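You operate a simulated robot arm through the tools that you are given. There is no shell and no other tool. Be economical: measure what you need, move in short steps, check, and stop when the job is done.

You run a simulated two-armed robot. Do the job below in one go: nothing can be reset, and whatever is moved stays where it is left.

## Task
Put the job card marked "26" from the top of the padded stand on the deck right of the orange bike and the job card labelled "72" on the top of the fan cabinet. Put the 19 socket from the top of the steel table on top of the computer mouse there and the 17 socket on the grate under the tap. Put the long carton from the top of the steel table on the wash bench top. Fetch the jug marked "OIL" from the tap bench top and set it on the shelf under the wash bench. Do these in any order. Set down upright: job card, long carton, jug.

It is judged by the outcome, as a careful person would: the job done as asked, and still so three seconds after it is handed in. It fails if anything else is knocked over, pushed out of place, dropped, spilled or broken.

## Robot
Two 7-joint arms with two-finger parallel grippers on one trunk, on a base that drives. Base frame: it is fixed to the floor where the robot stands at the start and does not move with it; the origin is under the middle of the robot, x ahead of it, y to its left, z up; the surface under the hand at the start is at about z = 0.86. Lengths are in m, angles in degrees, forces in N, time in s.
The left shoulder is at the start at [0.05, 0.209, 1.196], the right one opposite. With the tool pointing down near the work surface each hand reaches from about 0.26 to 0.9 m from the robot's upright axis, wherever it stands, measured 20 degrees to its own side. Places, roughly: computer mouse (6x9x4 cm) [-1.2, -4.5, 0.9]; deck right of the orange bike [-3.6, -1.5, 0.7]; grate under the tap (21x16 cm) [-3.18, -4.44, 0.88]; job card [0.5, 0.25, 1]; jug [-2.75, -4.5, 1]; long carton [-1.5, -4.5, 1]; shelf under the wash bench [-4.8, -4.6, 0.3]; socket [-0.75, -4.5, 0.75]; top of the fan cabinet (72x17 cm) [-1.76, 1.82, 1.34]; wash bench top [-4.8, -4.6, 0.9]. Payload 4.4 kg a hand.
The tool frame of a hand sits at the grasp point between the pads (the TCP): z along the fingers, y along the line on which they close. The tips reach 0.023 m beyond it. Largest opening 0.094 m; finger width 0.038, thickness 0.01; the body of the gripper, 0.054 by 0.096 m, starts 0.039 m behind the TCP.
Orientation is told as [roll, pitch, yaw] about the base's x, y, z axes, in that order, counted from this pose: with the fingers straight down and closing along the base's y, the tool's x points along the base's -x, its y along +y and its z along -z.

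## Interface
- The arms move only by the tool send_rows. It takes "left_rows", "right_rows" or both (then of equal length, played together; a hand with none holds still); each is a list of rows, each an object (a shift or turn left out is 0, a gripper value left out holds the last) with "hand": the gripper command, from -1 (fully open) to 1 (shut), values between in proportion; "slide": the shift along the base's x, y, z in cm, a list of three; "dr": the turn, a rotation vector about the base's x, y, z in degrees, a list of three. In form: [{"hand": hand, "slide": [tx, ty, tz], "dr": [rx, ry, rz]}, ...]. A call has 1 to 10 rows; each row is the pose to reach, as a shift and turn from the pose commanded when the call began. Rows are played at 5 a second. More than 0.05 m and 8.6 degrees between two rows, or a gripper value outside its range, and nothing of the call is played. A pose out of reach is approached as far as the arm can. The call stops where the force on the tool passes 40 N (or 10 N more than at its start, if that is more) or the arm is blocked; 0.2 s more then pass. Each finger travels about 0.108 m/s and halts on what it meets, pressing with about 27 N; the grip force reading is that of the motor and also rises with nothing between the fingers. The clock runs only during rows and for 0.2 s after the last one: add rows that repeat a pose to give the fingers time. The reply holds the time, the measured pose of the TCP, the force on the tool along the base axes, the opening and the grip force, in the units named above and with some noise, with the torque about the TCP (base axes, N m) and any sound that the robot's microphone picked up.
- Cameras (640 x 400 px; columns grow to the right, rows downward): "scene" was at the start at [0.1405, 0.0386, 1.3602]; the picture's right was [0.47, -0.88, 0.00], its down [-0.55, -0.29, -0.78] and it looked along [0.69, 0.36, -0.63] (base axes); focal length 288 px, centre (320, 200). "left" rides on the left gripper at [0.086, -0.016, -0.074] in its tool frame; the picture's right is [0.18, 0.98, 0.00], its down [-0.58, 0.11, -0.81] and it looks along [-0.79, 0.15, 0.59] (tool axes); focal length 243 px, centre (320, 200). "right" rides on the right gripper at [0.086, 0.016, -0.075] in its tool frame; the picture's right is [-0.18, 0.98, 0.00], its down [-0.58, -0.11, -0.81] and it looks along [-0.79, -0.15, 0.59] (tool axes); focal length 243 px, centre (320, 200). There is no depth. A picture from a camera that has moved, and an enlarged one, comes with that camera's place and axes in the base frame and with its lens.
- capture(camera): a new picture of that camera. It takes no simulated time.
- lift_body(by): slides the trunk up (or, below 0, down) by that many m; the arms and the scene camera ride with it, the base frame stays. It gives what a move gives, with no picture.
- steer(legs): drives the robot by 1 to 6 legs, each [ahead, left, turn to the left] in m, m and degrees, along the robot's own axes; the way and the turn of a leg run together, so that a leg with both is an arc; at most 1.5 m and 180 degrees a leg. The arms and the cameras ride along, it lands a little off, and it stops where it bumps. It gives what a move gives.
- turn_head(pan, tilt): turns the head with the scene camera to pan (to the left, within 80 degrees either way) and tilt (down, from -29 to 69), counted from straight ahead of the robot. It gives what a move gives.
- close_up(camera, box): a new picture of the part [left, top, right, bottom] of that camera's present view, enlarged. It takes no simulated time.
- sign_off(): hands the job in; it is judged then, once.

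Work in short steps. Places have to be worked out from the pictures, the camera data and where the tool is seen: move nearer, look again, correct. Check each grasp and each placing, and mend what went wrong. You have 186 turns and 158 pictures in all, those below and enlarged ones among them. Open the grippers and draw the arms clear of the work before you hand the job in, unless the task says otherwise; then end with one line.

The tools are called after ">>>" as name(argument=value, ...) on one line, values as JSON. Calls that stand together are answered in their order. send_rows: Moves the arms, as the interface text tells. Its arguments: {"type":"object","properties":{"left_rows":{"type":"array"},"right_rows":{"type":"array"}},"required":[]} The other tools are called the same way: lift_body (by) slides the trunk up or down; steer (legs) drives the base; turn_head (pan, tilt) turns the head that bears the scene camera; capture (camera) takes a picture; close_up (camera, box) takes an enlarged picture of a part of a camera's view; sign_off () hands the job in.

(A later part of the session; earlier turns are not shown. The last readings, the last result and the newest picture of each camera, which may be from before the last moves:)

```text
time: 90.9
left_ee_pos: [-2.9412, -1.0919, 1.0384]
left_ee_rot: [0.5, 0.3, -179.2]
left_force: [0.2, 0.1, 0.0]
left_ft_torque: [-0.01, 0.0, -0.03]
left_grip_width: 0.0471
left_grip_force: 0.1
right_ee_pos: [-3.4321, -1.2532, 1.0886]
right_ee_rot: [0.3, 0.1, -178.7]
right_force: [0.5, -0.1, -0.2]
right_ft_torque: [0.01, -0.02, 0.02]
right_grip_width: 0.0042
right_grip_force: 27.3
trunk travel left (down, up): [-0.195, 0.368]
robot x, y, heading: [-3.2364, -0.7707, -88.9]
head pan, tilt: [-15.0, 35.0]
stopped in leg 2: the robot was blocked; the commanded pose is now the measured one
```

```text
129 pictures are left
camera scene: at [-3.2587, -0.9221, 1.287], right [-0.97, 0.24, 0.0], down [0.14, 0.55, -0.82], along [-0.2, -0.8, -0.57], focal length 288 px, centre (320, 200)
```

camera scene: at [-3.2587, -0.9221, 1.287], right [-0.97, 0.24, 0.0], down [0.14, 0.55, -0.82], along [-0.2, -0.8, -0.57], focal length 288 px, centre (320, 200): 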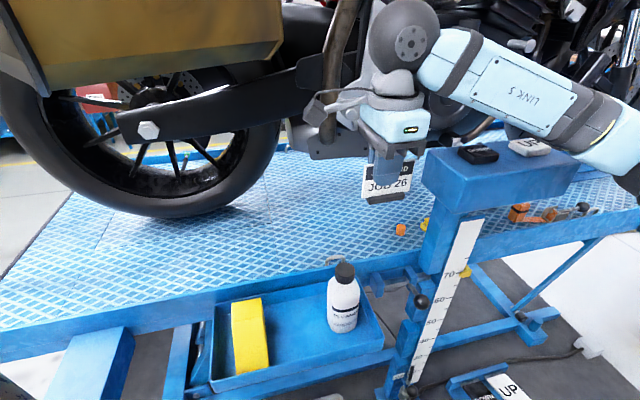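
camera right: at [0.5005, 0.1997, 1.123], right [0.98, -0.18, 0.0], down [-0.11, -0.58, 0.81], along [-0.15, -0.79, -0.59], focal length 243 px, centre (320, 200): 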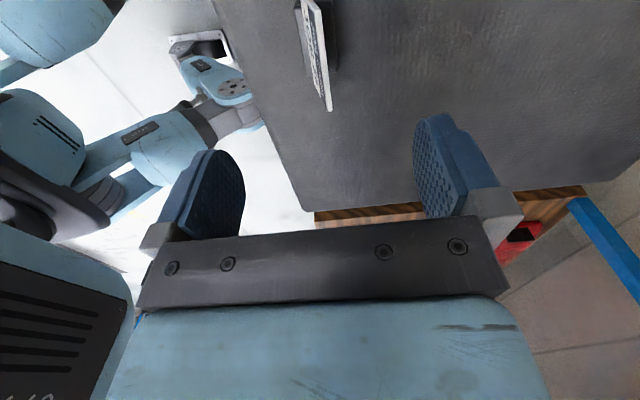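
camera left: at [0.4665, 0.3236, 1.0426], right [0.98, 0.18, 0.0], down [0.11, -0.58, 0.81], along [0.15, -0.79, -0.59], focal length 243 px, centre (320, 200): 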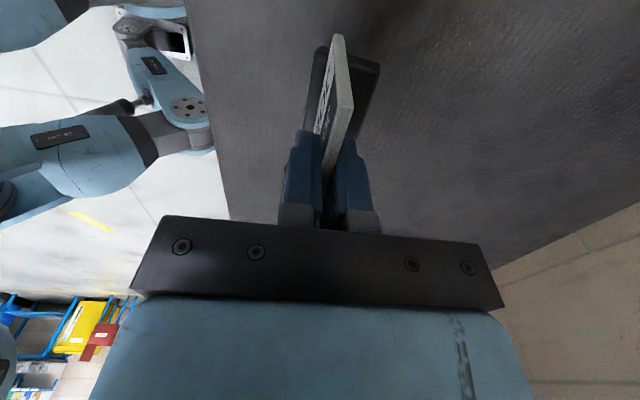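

The base was stopped a hair short, probably by the grey tray on the floor; I back off 4 cm. Then I move the right hand forward at a height that clears the bottle.

>>> steer(legs=[[-0.04, 0, 0]])

>>> turn_head(pan=-10, tilt=60)

>>> capture(camera="scene")

```text
time: 91.8
left_ee_pos: [-2.9407, -1.0571, 1.036]
left_ee_rot: [0.1, 0.2, -179.3]
left_force: [-0.4, 0.3, 0.7]
left_ft_torque: [0.02, 0.01, 0.02]
left_grip_width: 0.0471
left_grip_force: 0.0
right_ee_pos: [-3.4329, -1.2181, 1.0869]
right_ee_rot: [0.1, 0.1, -178.8]
right_force: [0.1, 0.2, -0.9]
right_ft_torque: [-0.03, 0.01, -0.02]
right_grip_width: 0.0047
right_grip_force: 27.2
trunk travel left (down, up): [-0.195, 0.368]
robot x, y, heading: [-3.234, -0.7368, -88.9]
head pan, tilt: [-15.0, 35.0]
```

```text
time: 92.7
left_ee_pos: [-2.9398, -1.0581, 1.0366]
left_ee_rot: [0.2, 0.2, -179.2]
left_force: [0.0, -0.8, 0.3]
left_ft_torque: [-0.01, 0.02, 0.02]
left_grip_width: 0.0468
left_grip_force: 0.0
right_ee_pos: [-3.4328, -1.2179, 1.0878]
right_ee_rot: [0.0, 0.0, -178.8]
right_force: [0.2, 0.0, -0.4]
right_ft_torque: [0.0, -0.02, -0.01]
right_grip_width: 0.0043
right_grip_force: 26.6
trunk travel left (down, up): [-0.195, 0.368]
robot x, y, heading: [-3.2372, -0.7329, -89.0]
head pan, tilt: [-10.0, 60.0]
```

```text
128 pictures are left
camera scene: at [-3.2466, -0.8684, 1.2519], right [-0.99, 0.16, 0.0], down [0.14, 0.85, -0.5], along [-0.08, -0.49, -0.87], focal length 288 px, centre (320, 200)
```

scene: 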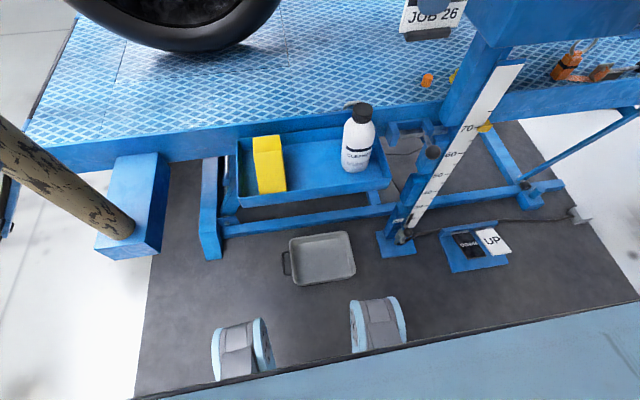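

The tray sits just ahead of the wheels, seemingly unmoved. Bottle top is about z 0.84 at (−3.40, −1.31), so I go over it at z ≥ 0.97 to y −1.51.

>>> send_rows(right_rows=[{"slide": [0.5, -4, 0]}, {"slide": [1, -8, 0]}, {"slide": [1.5, -12, -1]}, {"slide": [2, -16, -2]}, {"slide": [2.3, -20, -4]}, {"slide": [2.3, -24, -6]}, {"slide": [2.3, -27, -9]}, {"slide": [2.3, -29.2, -11.7]}, {"slide": [2.3, -29.2, -11.7]}])

>>> turn_head(pan=-10, tilt=40)

>>> capture(camera="scene")

>>> capture(camera="right")

```text
time: 94.2
left_ee_pos: [-2.9413, -1.0584, 1.0362]
left_ee_rot: [0.1, 0.1, -179.2]
left_force: [-0.9, 0.3, 0.4]
left_ft_torque: [0.02, -0.01, -0.07]
left_grip_width: 0.0471
left_grip_force: 0.0
right_ee_pos: [-3.4083, -1.4619, 1.0193]
right_ee_rot: [-0.2, 0.0, -178.7]
right_force: [3.2, 5.2, 0.0]
right_ft_torque: [-0.25, 0.14, -0.04]
right_grip_width: 0.0044
right_grip_force: 27.6
trunk travel left (down, up): [-0.195, 0.368]
robot x, y, heading: [-3.2374, -0.7316, -89.2]
head pan, tilt: [-10.0, 60.0]
stopped in row 7 (right hand): the force on the tool passed its limit at 91 N (the readings are from after the stop); the commanded pose is now the measured one
```

```text
time: 95.0
left_ee_pos: [-2.9412, -1.0571, 1.0353]
left_ee_rot: [0.2, 0.1, -179.3]
left_force: [0.7, -0.6, 0.8]
left_ft_torque: [-0.04, 0.03, 0.02]
left_grip_width: 0.047
left_grip_force: 0.1
right_ee_pos: [-3.4073, -1.4638, 1.0201]
right_ee_rot: [-0.2, -0.2, -178.9]
right_force: [8.3, 9.5, -2.7]
right_ft_torque: [-0.68, 0.48, -0.33]
right_grip_width: 0.0042
right_grip_force: 27.5
trunk travel left (down, up): [-0.195, 0.368]
robot x, y, heading: [-3.2354, -0.7331, -89.0]
head pan, tilt: [-10.0, 40.0]
```

```text
127 pictures are left
camera scene: at [-3.2486, -0.8855, 1.2786], right [-0.99, 0.16, 0.0], down [0.1, 0.63, -0.77], along [-0.12, -0.76, -0.64], focal length 288 px, centre (320, 200)
```

scene: 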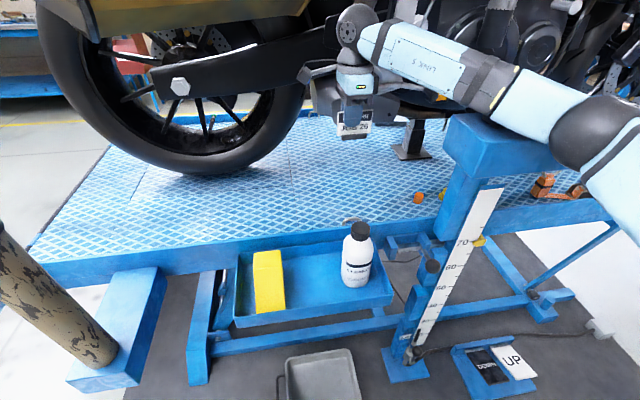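

```text
126 pictures are left
camera right: at [-3.3209, -1.4777, 1.0941], right [-0.16, -0.99, 0.0], down [-0.58, 0.09, 0.81], along [-0.8, 0.13, -0.59], focal length 243 px, centre (320, 200)
```

right: 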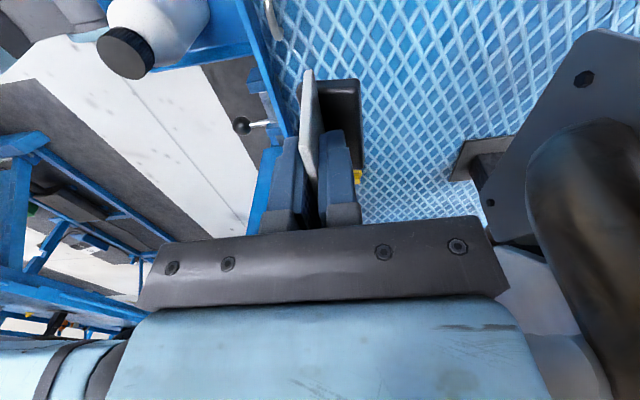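

The hand's body touched the bike's footrest bracket. I back away 3 cm at once, then descend where it is clear.

>>> send_rows(right_rows=[{"slide": [0.5, 1.5, 0]}, {"slide": [0.5, 3, 0]}])

>>> capture(camera="right")

>>> close_up(camera="scene", box=[240, 0, 480, 150])

```text
time: 95.6
left_ee_pos: [-2.9422, -1.0589, 1.0353]
left_ee_rot: [0.1, 0.3, -179.3]
left_force: [0.9, -0.8, 0.3]
left_ft_torque: [-0.01, 0.0, 0.01]
left_grip_width: 0.0468
left_grip_force: 0.1
right_ee_pos: [-3.4045, -1.4341, 1.019]
right_ee_rot: [-0.2, -0.1, -178.7]
right_force: [0.2, 0.2, -0.1]
right_ft_torque: [-0.01, 0.0, -0.02]
right_grip_width: 0.0044
right_grip_force: 26.8
trunk travel left (down, up): [-0.195, 0.368]
robot x, y, heading: [-3.2357, -0.734, -89.0]
head pan, tilt: [-10.0, 40.0]
```

```text
125 pictures are left
camera right: at [-3.3169, -1.4488, 1.094], right [-0.16, -0.99, 0.0], down [-0.58, 0.09, 0.81], along [-0.8, 0.13, -0.59], focal length 243 px, centre (320, 200)
```

right: 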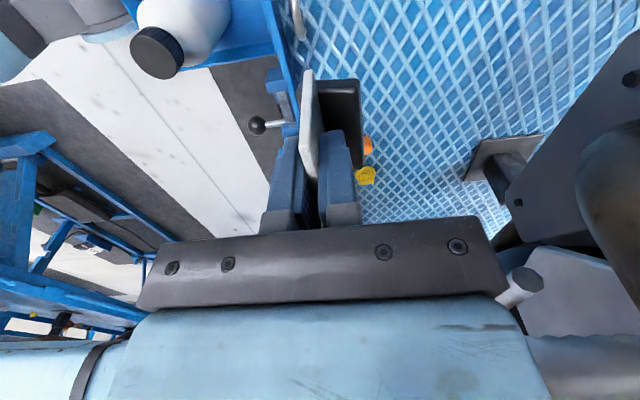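

```text
2.67 times, centred on (360, 75) of scene
camera zoom: at [-3.2499, -0.8864, 1.2786], right [-0.99, 0.16, 0.0], down [0.1, 0.63, -0.77], along [-0.12, -0.76, -0.64], focal length 768 px, centre (213, 533)
```

zoom: 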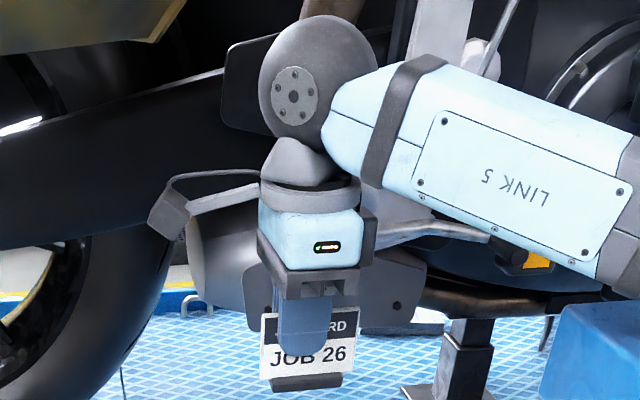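

A footpeg tip sits near (−3.44, −1.52, 1.06). I shift 8 cm along +x away from it, descend to z 0.80 at y −1.435, then look.

>>> send_rows(right_rows=[{"slide": [4, 0, 0]}, {"slide": [7.5, 0, -1]}, {"slide": [7.5, 0, -5]}, {"slide": [7.5, 0, -9]}, {"slide": [7.5, 0, -13]}, {"slide": [7.5, 0, -17]}, {"slide": [7.5, 0, -20]}, {"slide": [7.5, 0, -22]}])

>>> capture(camera="scene")

>>> capture(camera="right")

```text
time: 97.2
left_ee_pos: [-2.935, -1.047, 1.0354]
left_ee_rot: [0.9, -0.4, -179.4]
left_force: [-0.7, -0.1, -0.3]
left_ft_torque: [-0.01, 0.05, 0.0]
left_grip_width: 0.0471
left_grip_force: 0.1
right_ee_pos: [-3.3234, -1.467, 0.9512]
right_ee_rot: [10.5, 0.1, -179.1]
right_force: [-0.6, -0.3, -1.0]
right_ft_torque: [0.0, 0.0, 0.01]
right_grip_width: 0.0045
right_grip_force: 26.7
trunk travel left (down, up): [-0.195, 0.368]
robot x, y, heading: [-3.2385, -0.7326, -89.3]
head pan, tilt: [-10.0, 40.0]
stopped in row 8 (right hand): the arm was blocked; the commanded pose is now the measured one
```

```text
123 pictures are left
camera scene: at [-3.2403, -0.8715, 1.2794], right [-0.99, 0.16, 0.01], down [0.09, 0.62, -0.78], along [-0.13, -0.77, -0.63], focal length 288 px, centre (320, 200)
```

scene: 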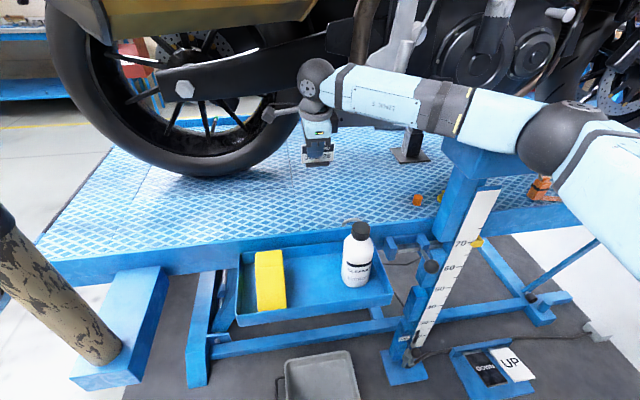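

```text
122 pictures are left
camera right: at [-3.237, -1.4678, 1.0273], right [-0.17, -0.97, 0.18], down [-0.59, 0.24, 0.77], along [-0.79, 0.03, -0.61], focal length 243 px, centre (320, 200)
```

right: 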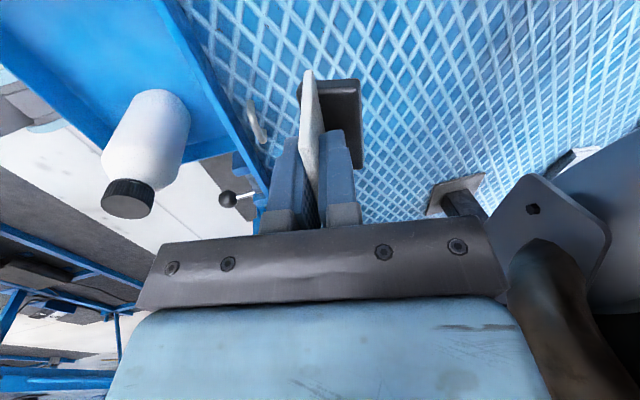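

The forearm came to rest on the lift's control pedestal. I raise the trunk to free it straight up and take a look.

>>> lift_body(by=0.2)

>>> capture(camera="scene")

```text
time: 98.3
left_ee_pos: [-2.9182, -1.0135, 1.0555]
left_ee_rot: [-11.2, 4.0, 177.6]
left_force: [0.3, -0.9, -0.9]
left_ft_torque: [-0.01, 0.01, 0.02]
left_grip_width: 0.0471
left_grip_force: 0.1
right_ee_pos: [-3.3072, -1.4678, 1.0054]
right_ee_rot: [8.3, -1.2, -178.5]
right_force: [0.4, 1.0, -0.2]
right_ft_torque: [0.05, 0.03, 0.03]
right_grip_width: 0.0044
right_grip_force: 27.0
trunk travel left (down, up): [-0.275, 0.289]
robot x, y, heading: [-3.2325, -0.7274, -88.2]
head pan, tilt: [-10.0, 40.0]
stopped: the arm was blocked; the commanded pose is now the measured one
```

```text
121 pictures are left
camera scene: at [-3.2225, -0.879, 1.3612], right [-0.99, 0.15, 0.02], down [0.08, 0.63, -0.77], along [-0.13, -0.76, -0.64], focal length 288 px, centre (320, 200)
```

scene: 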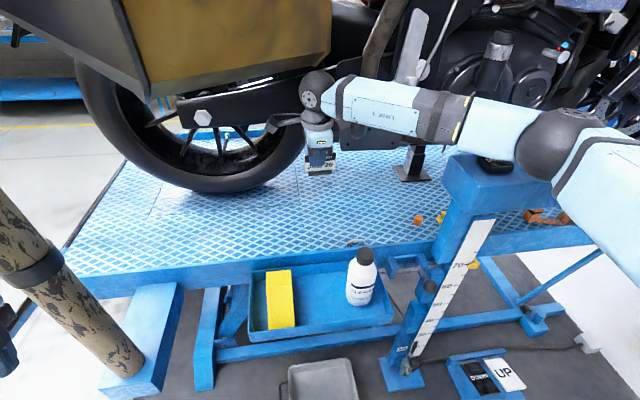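

The left arm seems to be caught under something. I look left.

>>> turn_head(pan=50, tilt=15)

>>> capture(camera="scene")

>>> capture(camera="left")

```text
time: 99.7
left_ee_pos: [-2.9188, -1.0163, 1.0547]
left_ee_rot: [-10.8, 3.8, 177.5]
left_force: [-0.1, 0.3, -0.1]
left_ft_torque: [0.04, 0.01, 0.01]
left_grip_width: 0.047
left_grip_force: 0.1
right_ee_pos: [-3.3103, -1.4657, 1.0049]
right_ee_rot: [8.5, -1.5, -178.8]
right_force: [0.6, -1.0, -0.6]
right_ft_torque: [0.05, -0.01, 0.0]
right_grip_width: 0.0045
right_grip_force: 26.8
trunk travel left (down, up): [-0.275, 0.289]
robot x, y, heading: [-3.2309, -0.7326, -88.5]
head pan, tilt: [50.0, 15.0]
```

```text
120 pictures are left
camera scene: at [-3.1357, -0.8514, 1.3964], right [-0.62, -0.78, 0.02], down [-0.23, 0.16, -0.96], along [0.75, -0.61, -0.27], focal length 288 px, centre (320, 200)
```

scene: 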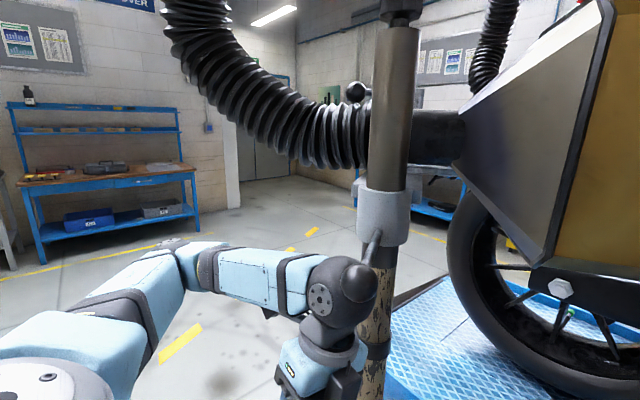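

```text
119 pictures are left
camera left: at [-2.8386, -1.0186, 1.1356], right [0.16, -0.97, -0.17], down [-0.64, -0.23, 0.73], along [-0.75, 0.0, -0.66], focal length 243 px, centre (320, 200)
```

left: 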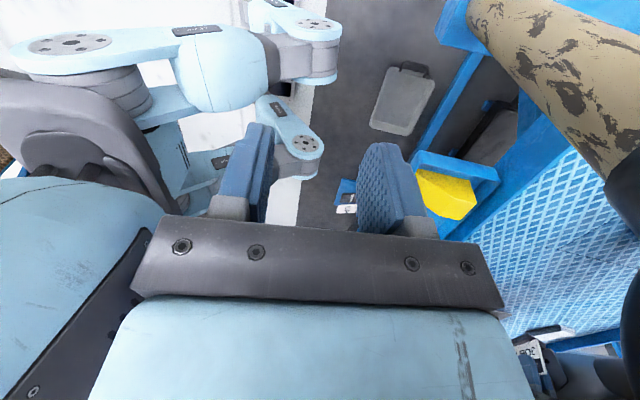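

The left wrist is under a lever knob on the mast. I back the base straight off 0.3 m to free both arms.

>>> steer(legs=[[-0.3, 0, 0]])

>>> capture(camera="scene")

```text
time: 100.4
left_ee_pos: [-2.9191, -1.014, 1.0538]
left_ee_rot: [-11.6, 4.5, 178.7]
left_force: [-0.2, 0.5, 0.0]
left_ft_torque: [0.02, 0.01, 0.03]
left_grip_width: 0.0471
left_grip_force: 0.0
right_ee_pos: [-3.3077, -1.4658, 0.9998]
right_ee_rot: [8.0, -0.9, -178.5]
right_force: [-0.8, 0.1, 0.0]
right_ft_torque: [0.01, 0.0, 0.0]
right_grip_width: 0.0043
right_grip_force: 26.9
trunk travel left (down, up): [-0.275, 0.289]
robot x, y, heading: [-3.233, -0.7256, -88.0]
head pan, tilt: [50.0, 15.0]
stopped in leg 1: the robot was blocked; the commanded pose is now the measured one
```

```text
118 pictures are left
camera scene: at [-3.1411, -0.8518, 1.3969], right [-0.62, -0.79, 0.01], down [-0.22, 0.16, -0.96], along [0.76, -0.6, -0.27], focal length 288 px, centre (320, 200)
```

scene: 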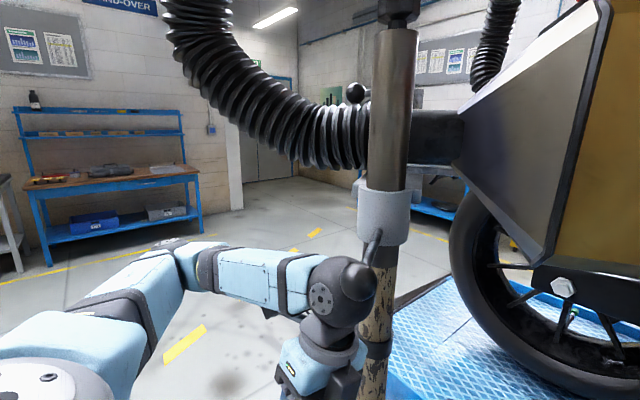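

Still blocked. I lower the left hand 8 cm to slip it out from under the lever, leaving the rest still.

>>> send_rows(left_rows=[{"slide": [0, 0, -3], "dr": [-3, 0, 0]}, {"slide": [0, 0, -6], "dr": [-6, 0, 0]}, {"slide": [0, 0, -9], "dr": [-9, 0, 0]}, {"slide": [0, 0, -12], "dr": [-11, 4, 0]}])

>>> capture(camera="scene")

```text
time: 101.4
left_ee_pos: [-2.9319, -1.0411, 0.9299]
left_ee_rot: [-0.2, 1.3, 178.8]
left_force: [0.5, 1.3, -0.6]
left_ft_torque: [-0.02, 0.04, 0.01]
left_grip_width: 0.0469
left_grip_force: 0.1
left hand out of reach, approached as far as the arm can: row 1, 2, 3, 4
right_ee_pos: [-3.3215, -1.4649, 0.9993]
right_ee_rot: [8.2, 0.0, -178.6]
right_force: [0.2, 0.6, -0.1]
right_ft_torque: [-0.01, -0.01, -0.01]
right_grip_width: 0.0043
right_grip_force: 26.1
trunk travel left (down, up): [-0.275, 0.289]
robot x, y, heading: [-3.2323, -0.7263, -88.5]
head pan, tilt: [50.0, 15.0]
```

```text
117 pictures are left
camera scene: at [-3.1585, -0.8517, 1.398], right [-0.62, -0.78, 0.0], down [-0.2, 0.16, -0.97], along [0.76, -0.6, -0.26], focal length 288 px, centre (320, 200)
```

scene: 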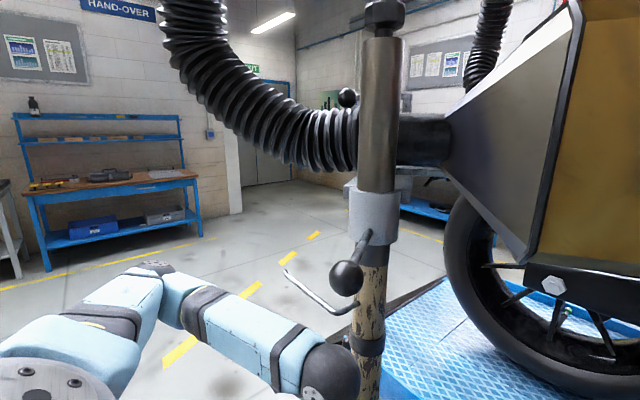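

The left wrist is now below the knob. I back the base off.

>>> steer(legs=[[-0.3, 0, 0]])

>>> turn_head(pan=0, tilt=35)

>>> capture(camera="scene")

```text
time: 103.4
left_ee_pos: [-2.9419, -0.7459, 0.9284]
left_ee_rot: [-0.3, 1.5, 179.0]
left_force: [0.3, 0.3, 0.6]
left_ft_torque: [-0.01, 0.0, 0.0]
left_grip_width: 0.0467
left_grip_force: 0.1
right_ee_pos: [-3.3288, -1.1712, 0.9982]
right_ee_rot: [7.9, 0.0, -178.3]
right_force: [0.0, -0.2, 0.3]
right_ft_torque: [-0.01, -0.02, 0.0]
right_grip_width: 0.0044
right_grip_force: 26.9
trunk travel left (down, up): [-0.275, 0.289]
robot x, y, heading: [-3.2396, -0.4305, -88.0]
head pan, tilt: [50.0, 15.0]
```

```text
time: 104.6
left_ee_pos: [-2.9411, -0.7467, 0.9298]
left_ee_rot: [-0.4, 1.6, 178.9]
left_force: [0.9, -0.1, -0.6]
left_ft_torque: [-0.01, -0.01, 0.02]
left_grip_width: 0.047
left_grip_force: 0.0
right_ee_pos: [-3.329, -1.1706, 0.9982]
right_ee_rot: [8.0, 0.0, -178.4]
right_force: [0.4, 0.4, -0.6]
right_ft_torque: [0.06, 0.0, -0.02]
right_grip_width: 0.0044
right_grip_force: 27.3
trunk travel left (down, up): [-0.275, 0.289]
robot x, y, heading: [-3.2414, -0.4299, -88.0]
head pan, tilt: [0.0, 35.0]
```

```text
116 pictures are left
camera scene: at [-3.2391, -0.5887, 1.3659], right [-1.0, -0.03, 0.0], down [-0.02, 0.57, -0.82], along [0.03, -0.82, -0.57], focal length 288 px, centre (320, 200)
```

scene: 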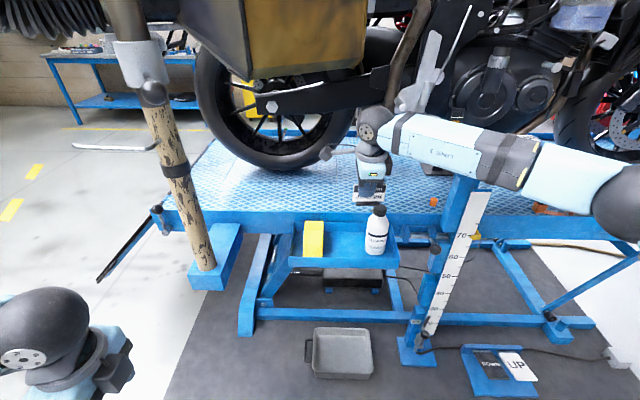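

Everything is free and the lift area looks undisturbed. I pull both hands in, raise the trunk so the right arm can come steeply from above, and then approach at a slight angle so the elbow stays off the pedestal.

>>> send_rows(left_rows=[{"slide": [3, 3, 0]}, {"slide": [6, 6, 0]}, {"slide": [9, 9, 0]}, {"slide": [12, 11, 0]}], right_rows=[{"slide": [0, 4, 0], "dr": [2, 0, 0]}, {"slide": [0, 8, 0], "dr": [4, 0, 0]}, {"slide": [0, 12, 0], "dr": [6, 0, 0]}, {"slide": [0, 15, 0], "dr": [8, 0, 0]}])

>>> lift_body(by=0.26)

>>> capture(camera="scene")

```text
time: 105.6
left_ee_pos: [-2.7829, -0.6747, 0.9068]
left_ee_rot: [-0.3, 1.3, 179.0]
left_force: [0.7, 0.3, -0.3]
left_ft_torque: [0.01, -0.02, 0.0]
left_grip_width: 0.0469
left_grip_force: 0.1
left hand out of reach, approached as far as the arm can: row 1, 2, 3, 4
right_ee_pos: [-3.3312, -1.0182, 0.9991]
right_ee_rot: [0.2, 0.2, -178.5]
right_force: [0.0, 0.4, -0.7]
right_ft_torque: [0.0, -0.05, 0.01]
right_grip_width: 0.0043
right_grip_force: 27.2
trunk travel left (down, up): [-0.275, 0.289]
robot x, y, heading: [-3.2375, -0.432, -88.3]
head pan, tilt: [0.0, 35.0]
```

```text
time: 108.3
left_ee_pos: [-2.7836, -0.6758, 1.1658]
left_ee_rot: [-0.4, 1.5, 179.0]
left_force: [0.3, 0.4, -0.1]
left_ft_torque: [0.01, 0.0, 0.01]
left_grip_width: 0.0468
left_grip_force: 0.0
right_ee_pos: [-3.3301, -1.0204, 1.2571]
right_ee_rot: [0.0, 0.3, -178.5]
right_force: [-0.3, 0.2, -0.9]
right_ft_torque: [-0.03, 0.03, -0.02]
right_grip_width: 0.0044
right_grip_force: 27.3
trunk travel left (down, up): [-0.535, 0.029]
robot x, y, heading: [-3.2401, -0.4291, -88.2]
head pan, tilt: [0.0, 35.0]
```

```text
115 pictures are left
camera scene: at [-3.2391, -0.5888, 1.6259], right [-1.0, -0.03, 0.0], down [-0.02, 0.57, -0.82], along [0.03, -0.82, -0.57], focal length 288 px, centre (320, 200)
```

scene: 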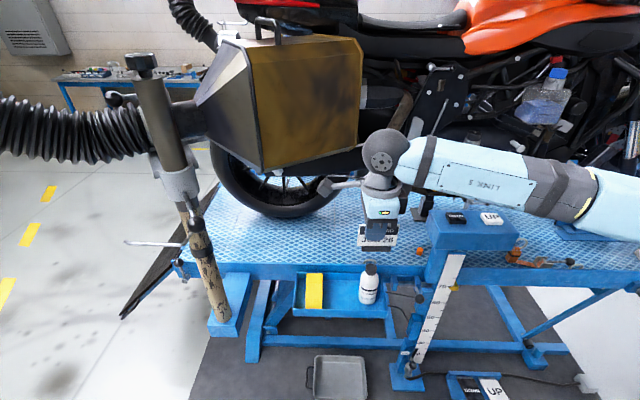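

By parallax the mast is at about (−2.89, −1.15) and the pannier bottom is at z ≈ 1.2. I move the left hand out sideways and back so it stays away from the mast.

>>> send_rows(left_rows=[{"slide": [4, 2, 2]}, {"slide": [8, 4, 4]}, {"slide": [12, 6, 6]}, {"slide": [16, 8, 8]}, {"slide": [20, 11, 8]}, {"slide": [22, 15, 8]}, {"slide": [22, 19, 8]}])

>>> steer(legs=[[0.24, -0.02, -4]])

>>> turn_head(pan=0, tilt=50)

>>> capture(camera="scene")

```text
time: 109.9
left_ee_pos: [-2.5671, -0.4819, 1.2464]
left_ee_rot: [-0.3, 1.4, 179.0]
left_force: [0.0, 0.6, 0.1]
left_ft_torque: [-0.01, 0.0, -0.02]
left_grip_width: 0.0469
left_grip_force: 0.1
right_ee_pos: [-3.3311, -1.0182, 1.2592]
right_ee_rot: [0.1, 0.2, -178.4]
right_force: [-0.8, 0.1, -0.7]
right_ft_torque: [0.0, -0.04, 0.0]
right_grip_width: 0.0047
right_grip_force: 27.1
trunk travel left (down, up): [-0.535, 0.029]
robot x, y, heading: [-3.2421, -0.4359, -88.5]
head pan, tilt: [0.0, 35.0]
```

```text
time: 111.7
left_ee_pos: [-2.5923, -0.7664, 1.2455]
left_ee_rot: [-0.3, 1.4, 175.1]
left_force: [-0.3, -0.7, 0.0]
left_ft_torque: [-0.03, 0.01, -0.01]
left_grip_width: 0.0471
left_grip_force: 0.0
right_ee_pos: [-3.3921, -1.2472, 1.2593]
right_ee_rot: [0.1, 0.2, 177.4]
right_force: [0.2, 0.8, -0.5]
right_ft_torque: [-0.02, 0.01, 0.01]
right_grip_width: 0.0045
right_grip_force: 27.3
trunk travel left (down, up): [-0.535, 0.029]
robot x, y, heading: [-3.2661, -0.6671, -92.5]
head pan, tilt: [0.0, 35.0]
```

```text
time: 112.4
left_ee_pos: [-2.5928, -0.7673, 1.2453]
left_ee_rot: [-0.4, 1.4, 175.1]
left_force: [-0.3, -0.5, -0.2]
left_ft_torque: [-0.03, 0.03, 0.0]
left_grip_width: 0.0472
left_grip_force: 0.1
right_ee_pos: [-3.392, -1.2493, 1.2584]
right_ee_rot: [0.0, 0.4, 177.5]
right_force: [-0.5, -0.2, -0.4]
right_ft_torque: [-0.02, 0.0, 0.02]
right_grip_width: 0.0046
right_grip_force: 26.8
trunk travel left (down, up): [-0.535, 0.029]
robot x, y, heading: [-3.2643, -0.6656, -92.3]
head pan, tilt: [0.0, 50.0]
```

```text
114 pictures are left
camera scene: at [-3.271, -0.8141, 1.6041], right [-1.0, 0.04, 0.0], down [0.03, 0.77, -0.64], along [-0.03, -0.64, -0.77], focal length 288 px, centre (320, 200)
```

scene: 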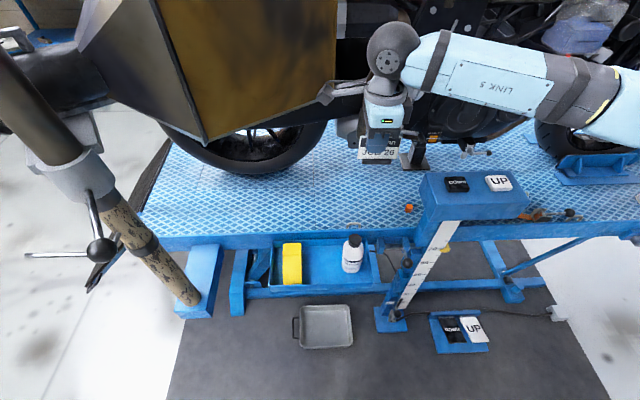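

The left arm is well clear now. I nudge 5 cm ahead and bring the right hand forward and down in stages, first to about (−3.35, −1.44, 1.05).

>>> steer(legs=[[0.05, 0, 0]])

>>> send_rows(right_rows=[{"slide": [2, -2, -3]}, {"slide": [4, -4, -6]}, {"slide": [4.5, -7, -9]}, {"slide": [4.5, -10, -12]}, {"slide": [4.5, -13, -15]}, {"slide": [4.5, -14, -18]}, {"slide": [4.5, -14, -21]}])

>>> capture(camera="scene")

```text
time: 113.3
left_ee_pos: [-2.5935, -0.8106, 1.2456]
left_ee_rot: [-0.1, 1.5, 175.2]
left_force: [0.6, 1.1, 0.6]
left_ft_torque: [-0.02, 0.01, 0.01]
left_grip_width: 0.0469
left_grip_force: 0.2
right_ee_pos: [-3.3938, -1.2928, 1.2616]
right_ee_rot: [0.2, 0.2, 177.5]
right_force: [-0.9, 0.4, -1.2]
right_ft_torque: [-0.04, -0.03, -0.01]
right_grip_width: 0.0041
right_grip_force: 27.2
trunk travel left (down, up): [-0.535, 0.029]
robot x, y, heading: [-3.264, -0.7169, -92.1]
head pan, tilt: [0.0, 50.0]
```

```text
time: 114.2
left_ee_pos: [-2.5964, -0.8155, 1.2457]
left_ee_rot: [-0.3, 1.5, 174.9]
left_force: [-0.1, 0.0, 0.3]
left_ft_torque: [-0.02, 0.0, 0.02]
left_grip_width: 0.0471
left_grip_force: 0.0
right_ee_pos: [-3.3503, -1.3697, 1.1636]
right_ee_rot: [0.1, 0.7, 178.7]
right_force: [-0.2, 0.6, -1.0]
right_ft_torque: [-0.01, -0.01, 0.0]
right_grip_width: 0.0044
right_grip_force: 26.7
trunk travel left (down, up): [-0.535, 0.029]
robot x, y, heading: [-3.2613, -0.7158, -92.2]
head pan, tilt: [0.0, 50.0]
stopped in row 4 (right hand): the force on the tool passed its limit at 97 N (the readings are from after the stop); the commanded pose is now the measured one
```

```text
113 pictures are left
camera scene: at [-3.2756, -0.8592, 1.6045], right [-1.0, 0.04, 0.0], down [0.03, 0.76, -0.64], along [-0.03, -0.64, -0.76], focal length 288 px, centre (320, 200)
```

scene: 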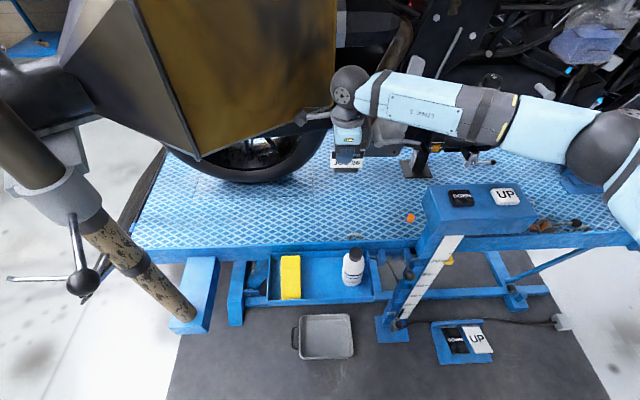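

The camera bracket brushed the pannier's end. I back off, shift away in −x, and go down first before moving forward below it.

>>> send_rows(right_rows=[{"slide": [-2, 2, 0]}, {"slide": [-4, 3, -1]}, {"slide": [-4, 3, -5]}, {"slide": [-4, 3, -9]}, {"slide": [-4, 3, -13]}, {"slide": [-4, 2, -16]}])

>>> capture(camera="scene")

>>> capture(camera="right")

```text
time: 115.7
left_ee_pos: [-2.5927, -0.8187, 1.2451]
left_ee_rot: [-0.5, 1.4, 174.9]
left_force: [0.7, -0.4, -0.7]
left_ft_torque: [0.02, -0.02, 0.01]
left_grip_width: 0.0468
left_grip_force: 0.0
right_ee_pos: [-3.3858, -1.354, 1.0014]
right_ee_rot: [-0.2, 0.6, 178.7]
right_force: [0.1, -0.2, -0.2]
right_ft_torque: [0.01, 0.01, -0.02]
right_grip_width: 0.0041
right_grip_force: 27.0
trunk travel left (down, up): [-0.535, 0.029]
robot x, y, heading: [-3.2645, -0.7134, -92.5]
head pan, tilt: [0.0, 50.0]
```

```text
112 pictures are left
camera scene: at [-3.2718, -0.8636, 1.6041], right [-1.0, 0.04, 0.0], down [0.03, 0.77, -0.64], along [-0.03, -0.64, -0.77], focal length 288 px, centre (320, 200)
```

scene: 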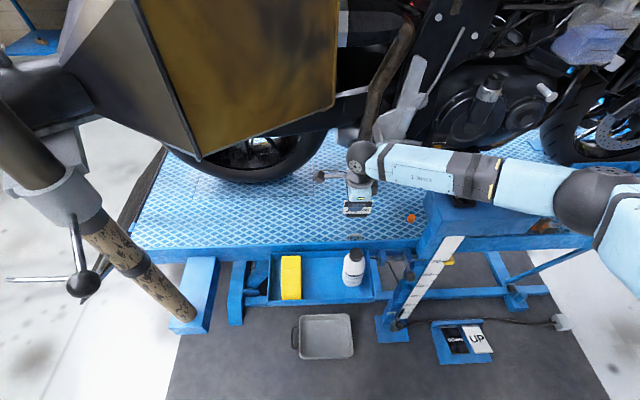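

```text
111 pictures are left
camera right: at [-3.3001, -1.3717, 1.0768], right [-0.21, -0.98, 0.0], down [-0.59, 0.12, 0.8], along [-0.78, 0.17, -0.6], focal length 243 px, centre (320, 200)
```

right: 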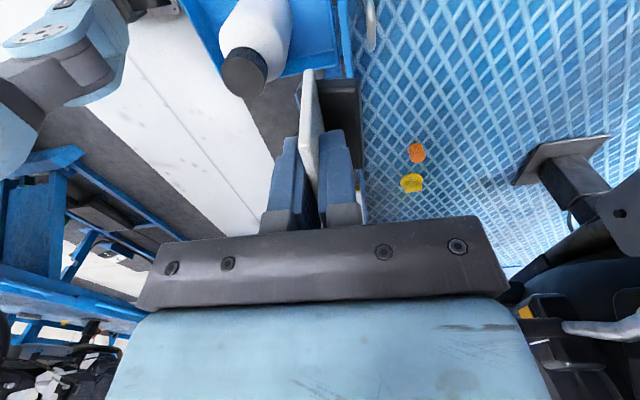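

The forearm would again cross the pedestal on the way down. I retract the hand a little and shift the base 0.17 m to the left so the arm reaches diagonally, clear of the pedestal.

>>> send_rows(right_rows=[{"slide": [-2, 4, 0]}, {"slide": [-4, 8, 0]}, {"slide": [-6, 12, 0]}])

>>> steer(legs=[[0, 0.17, 0]])

>>> capture(camera="scene")

```text
time: 116.5
left_ee_pos: [-2.5952, -0.8168, 1.2457]
left_ee_rot: [-0.3, 1.5, 174.8]
left_force: [0.6, 0.1, 0.1]
left_ft_torque: [-0.04, 0.02, -0.02]
left_grip_width: 0.0471
left_grip_force: 0.0
right_ee_pos: [-3.4465, -1.2333, 1.0044]
right_ee_rot: [0.2, 0.6, 178.6]
right_force: [-0.3, -0.6, -1.1]
right_ft_torque: [0.0, -0.01, 0.01]
right_grip_width: 0.0046
right_grip_force: 26.5
trunk travel left (down, up): [-0.535, 0.029]
robot x, y, heading: [-3.264, -0.7172, -92.2]
head pan, tilt: [0.0, 50.0]
```

```text
time: 118.6
left_ee_pos: [-2.4262, -0.8238, 1.245]
left_ee_rot: [-0.4, 1.5, 175.1]
left_force: [0.1, 0.3, 0.5]
left_ft_torque: [0.01, -0.01, -0.06]
left_grip_width: 0.0471
left_grip_force: 0.1
right_ee_pos: [-3.2775, -1.2401, 1.0026]
right_ee_rot: [0.1, 0.6, 178.8]
right_force: [0.2, -0.2, -0.8]
right_ft_torque: [0.02, -0.02, -0.02]
right_grip_width: 0.0044
right_grip_force: 27.3
trunk travel left (down, up): [-0.535, 0.029]
robot x, y, heading: [-3.0953, -0.7235, -92.1]
head pan, tilt: [0.0, 50.0]
```

```text
110 pictures are left
camera scene: at [-3.1051, -0.8689, 1.6042], right [-1.0, 0.04, 0.0], down [0.03, 0.77, -0.64], along [-0.02, -0.64, -0.77], focal length 288 px, centre (320, 200)
```

scene: 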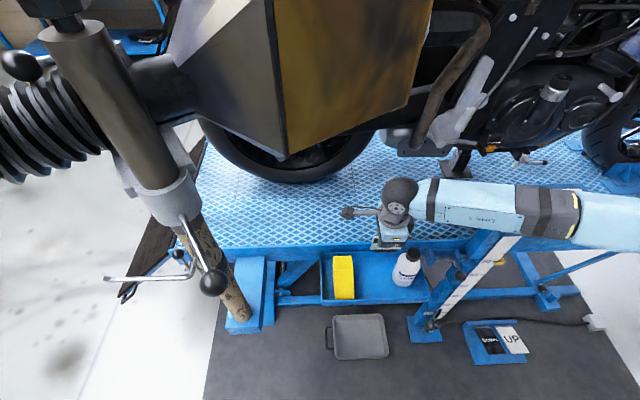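

Now I extend the hand at z ≈ 1.0 towards (−3.37, −1.46) and check.

>>> send_rows(right_rows=[{"slide": [-3, -3, 0]}, {"slide": [-6, -6, -1]}, {"slide": [-8, -10, -2]}, {"slide": [-9, -14, -3]}, {"slide": [-9, -18, -4]}, {"slide": [-9, -22, -5]}])

>>> capture(camera="scene")

```text
time: 120.0
left_ee_pos: [-2.4228, -0.8259, 1.2433]
left_ee_rot: [-0.6, 1.3, 175.0]
left_force: [-0.2, 0.0, 0.2]
left_ft_torque: [0.01, -0.01, 0.0]
left_grip_width: 0.047
left_grip_force: 0.0
right_ee_pos: [-3.3629, -1.4627, 0.9538]
right_ee_rot: [0.0, 0.6, 178.7]
right_force: [-1.1, 0.3, -0.9]
right_ft_torque: [0.03, -0.04, 0.0]
right_grip_width: 0.0044
right_grip_force: 27.1
trunk travel left (down, up): [-0.535, 0.029]
robot x, y, heading: [-3.0919, -0.724, -92.0]
head pan, tilt: [0.0, 50.0]
```

```text
109 pictures are left
camera scene: at [-3.1022, -0.8705, 1.604], right [-1.0, 0.04, 0.0], down [0.03, 0.77, -0.64], along [-0.03, -0.64, -0.77], focal length 288 px, centre (320, 200)
```

scene: 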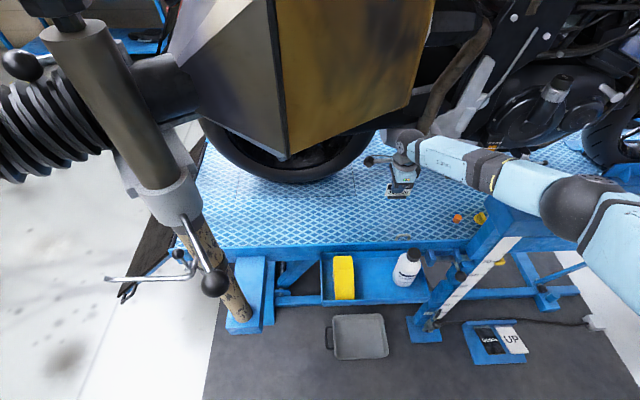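

The hand is free at z 0.954. I keep lowering in small steps.

>>> send_rows(right_rows=[{"slide": [0, -0.5, -2.5]}, {"slide": [0, -1, -5]}, {"slide": [0, -1, -7.5]}, {"slide": [0, -1, -10]}])

>>> capture(camera="scene")

```text
time: 121.0
left_ee_pos: [-2.426, -0.8237, 1.2463]
left_ee_rot: [-0.4, 1.5, 175.0]
left_force: [0.6, -0.1, 0.6]
left_ft_torque: [0.01, 0.0, 0.04]
left_grip_width: 0.0469
left_grip_force: 0.0
right_ee_pos: [-3.3673, -1.4624, 0.8665]
right_ee_rot: [0.0, 0.5, 178.8]
right_force: [0.3, 0.2, -1.3]
right_ft_torque: [0.0, -0.04, 0.01]
right_grip_width: 0.0043
right_grip_force: 26.9
right hand out of reach, approached as far as the arm can: row 4
trunk travel left (down, up): [-0.535, 0.029]
robot x, y, heading: [-3.0968, -0.7202, -92.2]
head pan, tilt: [0.0, 50.0]
```

```text
108 pictures are left
camera scene: at [-3.1048, -0.8688, 1.6043], right [-1.0, 0.04, 0.0], down [0.03, 0.77, -0.64], along [-0.02, -0.64, -0.77], focal length 288 px, centre (320, 200)
```

scene: 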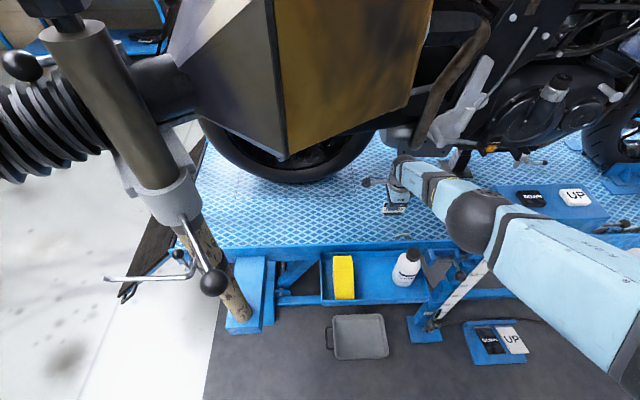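

The arm is straight and clear of the pedestal. I lower with the trunk by 9 cm.

>>> lift_body(by=-0.09)

>>> capture(camera="scene")

>>> capture(camera="right")

```text
time: 122.3
left_ee_pos: [-2.4244, -0.8211, 1.156]
left_ee_rot: [-0.3, 1.4, 175.0]
left_force: [-0.2, -0.2, -0.1]
left_ft_torque: [0.01, 0.01, 0.0]
left_grip_width: 0.0469
left_grip_force: 0.0
right_ee_pos: [-3.3681, -1.4663, 0.7856]
right_ee_rot: [0.5, 0.6, 178.8]
right_force: [2.1, 3.7, 24.2]
right_ft_torque: [0.43, 0.11, -0.06]
right_grip_width: 0.0045
right_grip_force: 26.8
trunk travel left (down, up): [-0.445, 0.118]
robot x, y, heading: [-3.0975, -0.7206, -92.5]
head pan, tilt: [0.0, 50.0]
stopped: the force on the tool passed its limit at 44 N (the readings are from after the stop); the commanded pose is now the measured one
```

```text
107 pictures are left
camera scene: at [-3.1035, -0.8662, 1.5152], right [-1.0, 0.04, 0.0], down [0.03, 0.76, -0.64], along [-0.03, -0.64, -0.76], focal length 288 px, centre (320, 200)
```

scene: 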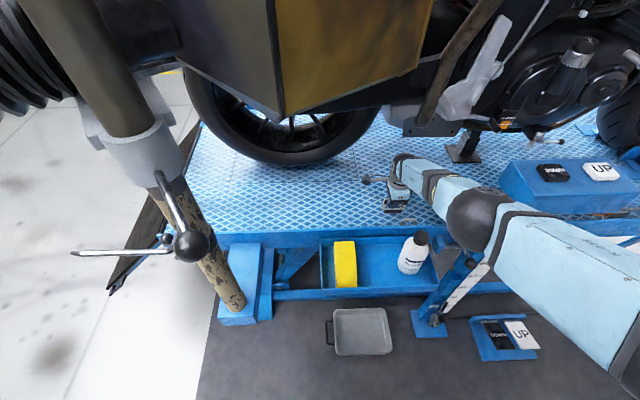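

```text
106 pictures are left
camera right: at [-3.2814, -1.4838, 0.8607], right [-0.21, -0.98, 0.01], down [-0.59, 0.13, 0.8], along [-0.78, 0.16, -0.6], focal length 243 px, centre (320, 200)
```

right: 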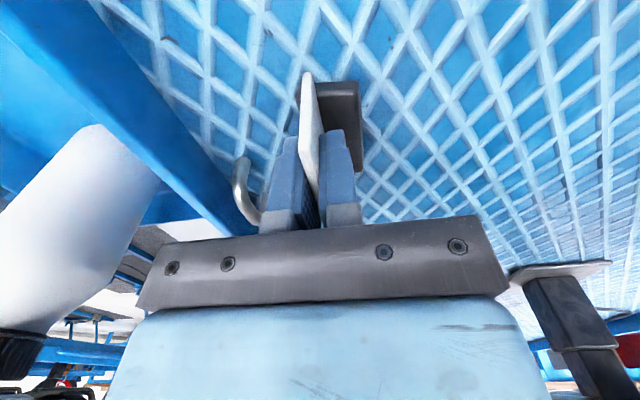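

Contact: the foot is on the deck (z ≈ 0.728), well inside the rim. A rim hook is close to the near finger, so I open only about 14 mm and lift straight up with the trunk.

>>> send_rows(right_rows=[{"slide": [0, 0, 0.15]}, {"slide": [0, 0, 0.15], "hand": 0.85}, {"slide": [0, 0, 0.15], "hand": 0.7}, {"slide": [0, 0, 0.15], "hand": 0.7}])

>>> lift_body(by=0.08)

>>> capture(camera="right")

>>> capture(camera="scene")

```text
time: 123.3
left_ee_pos: [-2.4252, -0.8233, 1.1557]
left_ee_rot: [-0.3, 1.3, 175.0]
left_force: [0.0, 0.4, 0.0]
left_ft_torque: [-0.01, 0.01, -0.02]
left_grip_width: 0.0471
left_grip_force: 0.0
right_ee_pos: [-3.3679, -1.4664, 0.7825]
right_ee_rot: [0.2, 0.5, 178.8]
right_force: [0.0, -0.4, -0.2]
right_ft_torque: [-0.01, 0.02, -0.01]
right_grip_width: 0.0143
right_grip_force: 0.3
trunk travel left (down, up): [-0.445, 0.118]
robot x, y, heading: [-3.0954, -0.7245, -92.1]
head pan, tilt: [0.0, 50.0]
```

```text
time: 124.5
left_ee_pos: [-2.4263, -0.8232, 1.2348]
left_ee_rot: [-0.5, 1.4, 175.0]
left_force: [-1.2, -0.7, -0.2]
left_ft_torque: [0.0, 0.01, 0.01]
left_grip_width: 0.047
left_grip_force: 0.1
right_ee_pos: [-3.3679, -1.4658, 0.8625]
right_ee_rot: [0.2, 0.5, 178.8]
right_force: [0.8, -0.4, 0.1]
right_ft_torque: [-0.01, 0.02, 0.02]
right_grip_width: 0.0141
right_grip_force: 0.0
trunk travel left (down, up): [-0.525, 0.038]
robot x, y, heading: [-3.0929, -0.7264, -92.2]
head pan, tilt: [0.0, 50.0]
```

```text
105 pictures are left
camera right: at [-3.2818, -1.484, 0.9371], right [-0.21, -0.98, 0.0], down [-0.59, 0.12, 0.8], along [-0.78, 0.16, -0.6], focal length 243 px, centre (320, 200)
```

right: 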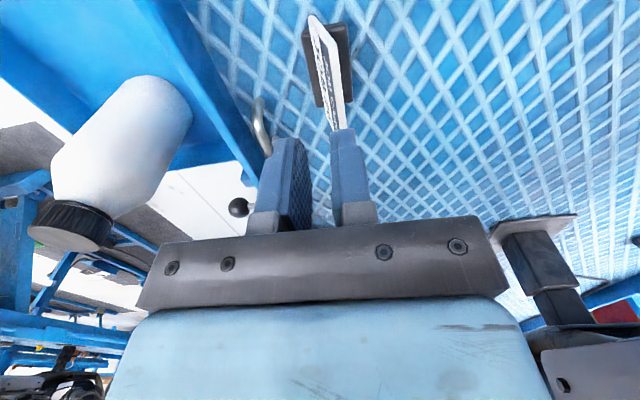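

```text
104 pictures are left
camera scene: at [-3.1041, -0.869, 1.5946], right [-1.0, 0.04, 0.0], down [0.03, 0.77, -0.64], along [-0.03, -0.64, -0.77], focal length 288 px, centre (320, 200)
```

scene: 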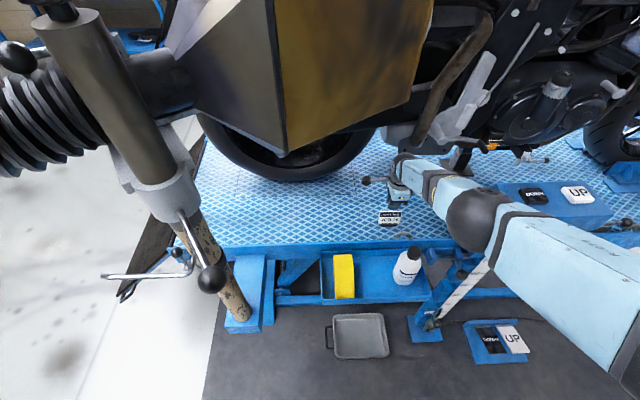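

Card 26 stands on the deck. I raise the hand further and back away.

>>> send_rows(right_rows=[{"slide": [0, 0, 3]}, {"slide": [0, 1, 6]}, {"slide": [0, 3, 9]}])

>>> steer(legs=[[-0.5, 0, 0]])

>>> capture(camera="scene")

```text
time: 125.3
left_ee_pos: [-2.426, -0.8225, 1.236]
left_ee_rot: [-0.4, 1.5, 175.1]
left_force: [0.6, 0.6, 0.3]
left_ft_torque: [0.0, -0.01, 0.0]
left_grip_width: 0.0471
left_grip_force: 0.1
right_ee_pos: [-3.3667, -1.4971, 0.9174]
right_ee_rot: [0.0, 0.5, 178.7]
right_force: [-0.3, 0.4, -0.2]
right_ft_torque: [-0.01, 0.01, -0.01]
right_grip_width: 0.0143
right_grip_force: 0.1
right hand out of reach, approached as far as the arm can: row 1, 2, 3
trunk travel left (down, up): [-0.525, 0.038]
robot x, y, heading: [-3.0957, -0.7189, -92.3]
head pan, tilt: [0.0, 50.0]
```

```text
time: 128.2
left_ee_pos: [-2.4062, -0.3214, 1.2364]
left_ee_rot: [-0.5, 1.4, 175.2]
left_force: [0.2, 0.2, 0.1]
left_ft_torque: [-0.01, -0.02, 0.01]
left_grip_width: 0.0471
left_grip_force: 0.0
right_ee_pos: [-3.3449, -0.9957, 0.9159]
right_ee_rot: [0.1, 0.5, 178.9]
right_force: [0.0, 0.0, 0.9]
right_ft_torque: [0.0, 0.02, 0.0]
right_grip_width: 0.0139
right_grip_force: 0.1
trunk travel left (down, up): [-0.525, 0.038]
robot x, y, heading: [-3.0795, -0.2213, -92.0]
head pan, tilt: [0.0, 50.0]
```

```text
103 pictures are left
camera scene: at [-3.0851, -0.3689, 1.5946], right [-1.0, 0.04, 0.0], down [0.03, 0.77, -0.64], along [-0.02, -0.64, -0.77], focal length 288 px, centre (320, 200)
```

scene: 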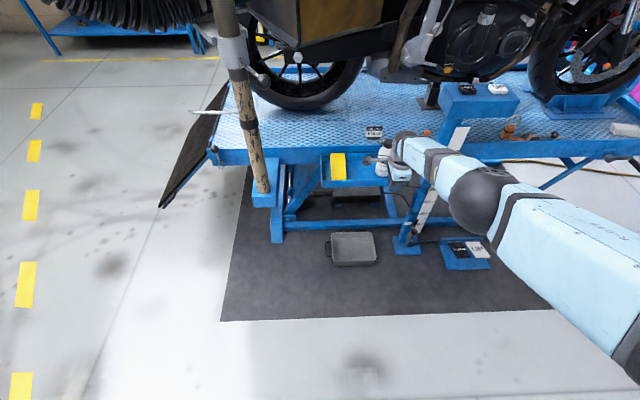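

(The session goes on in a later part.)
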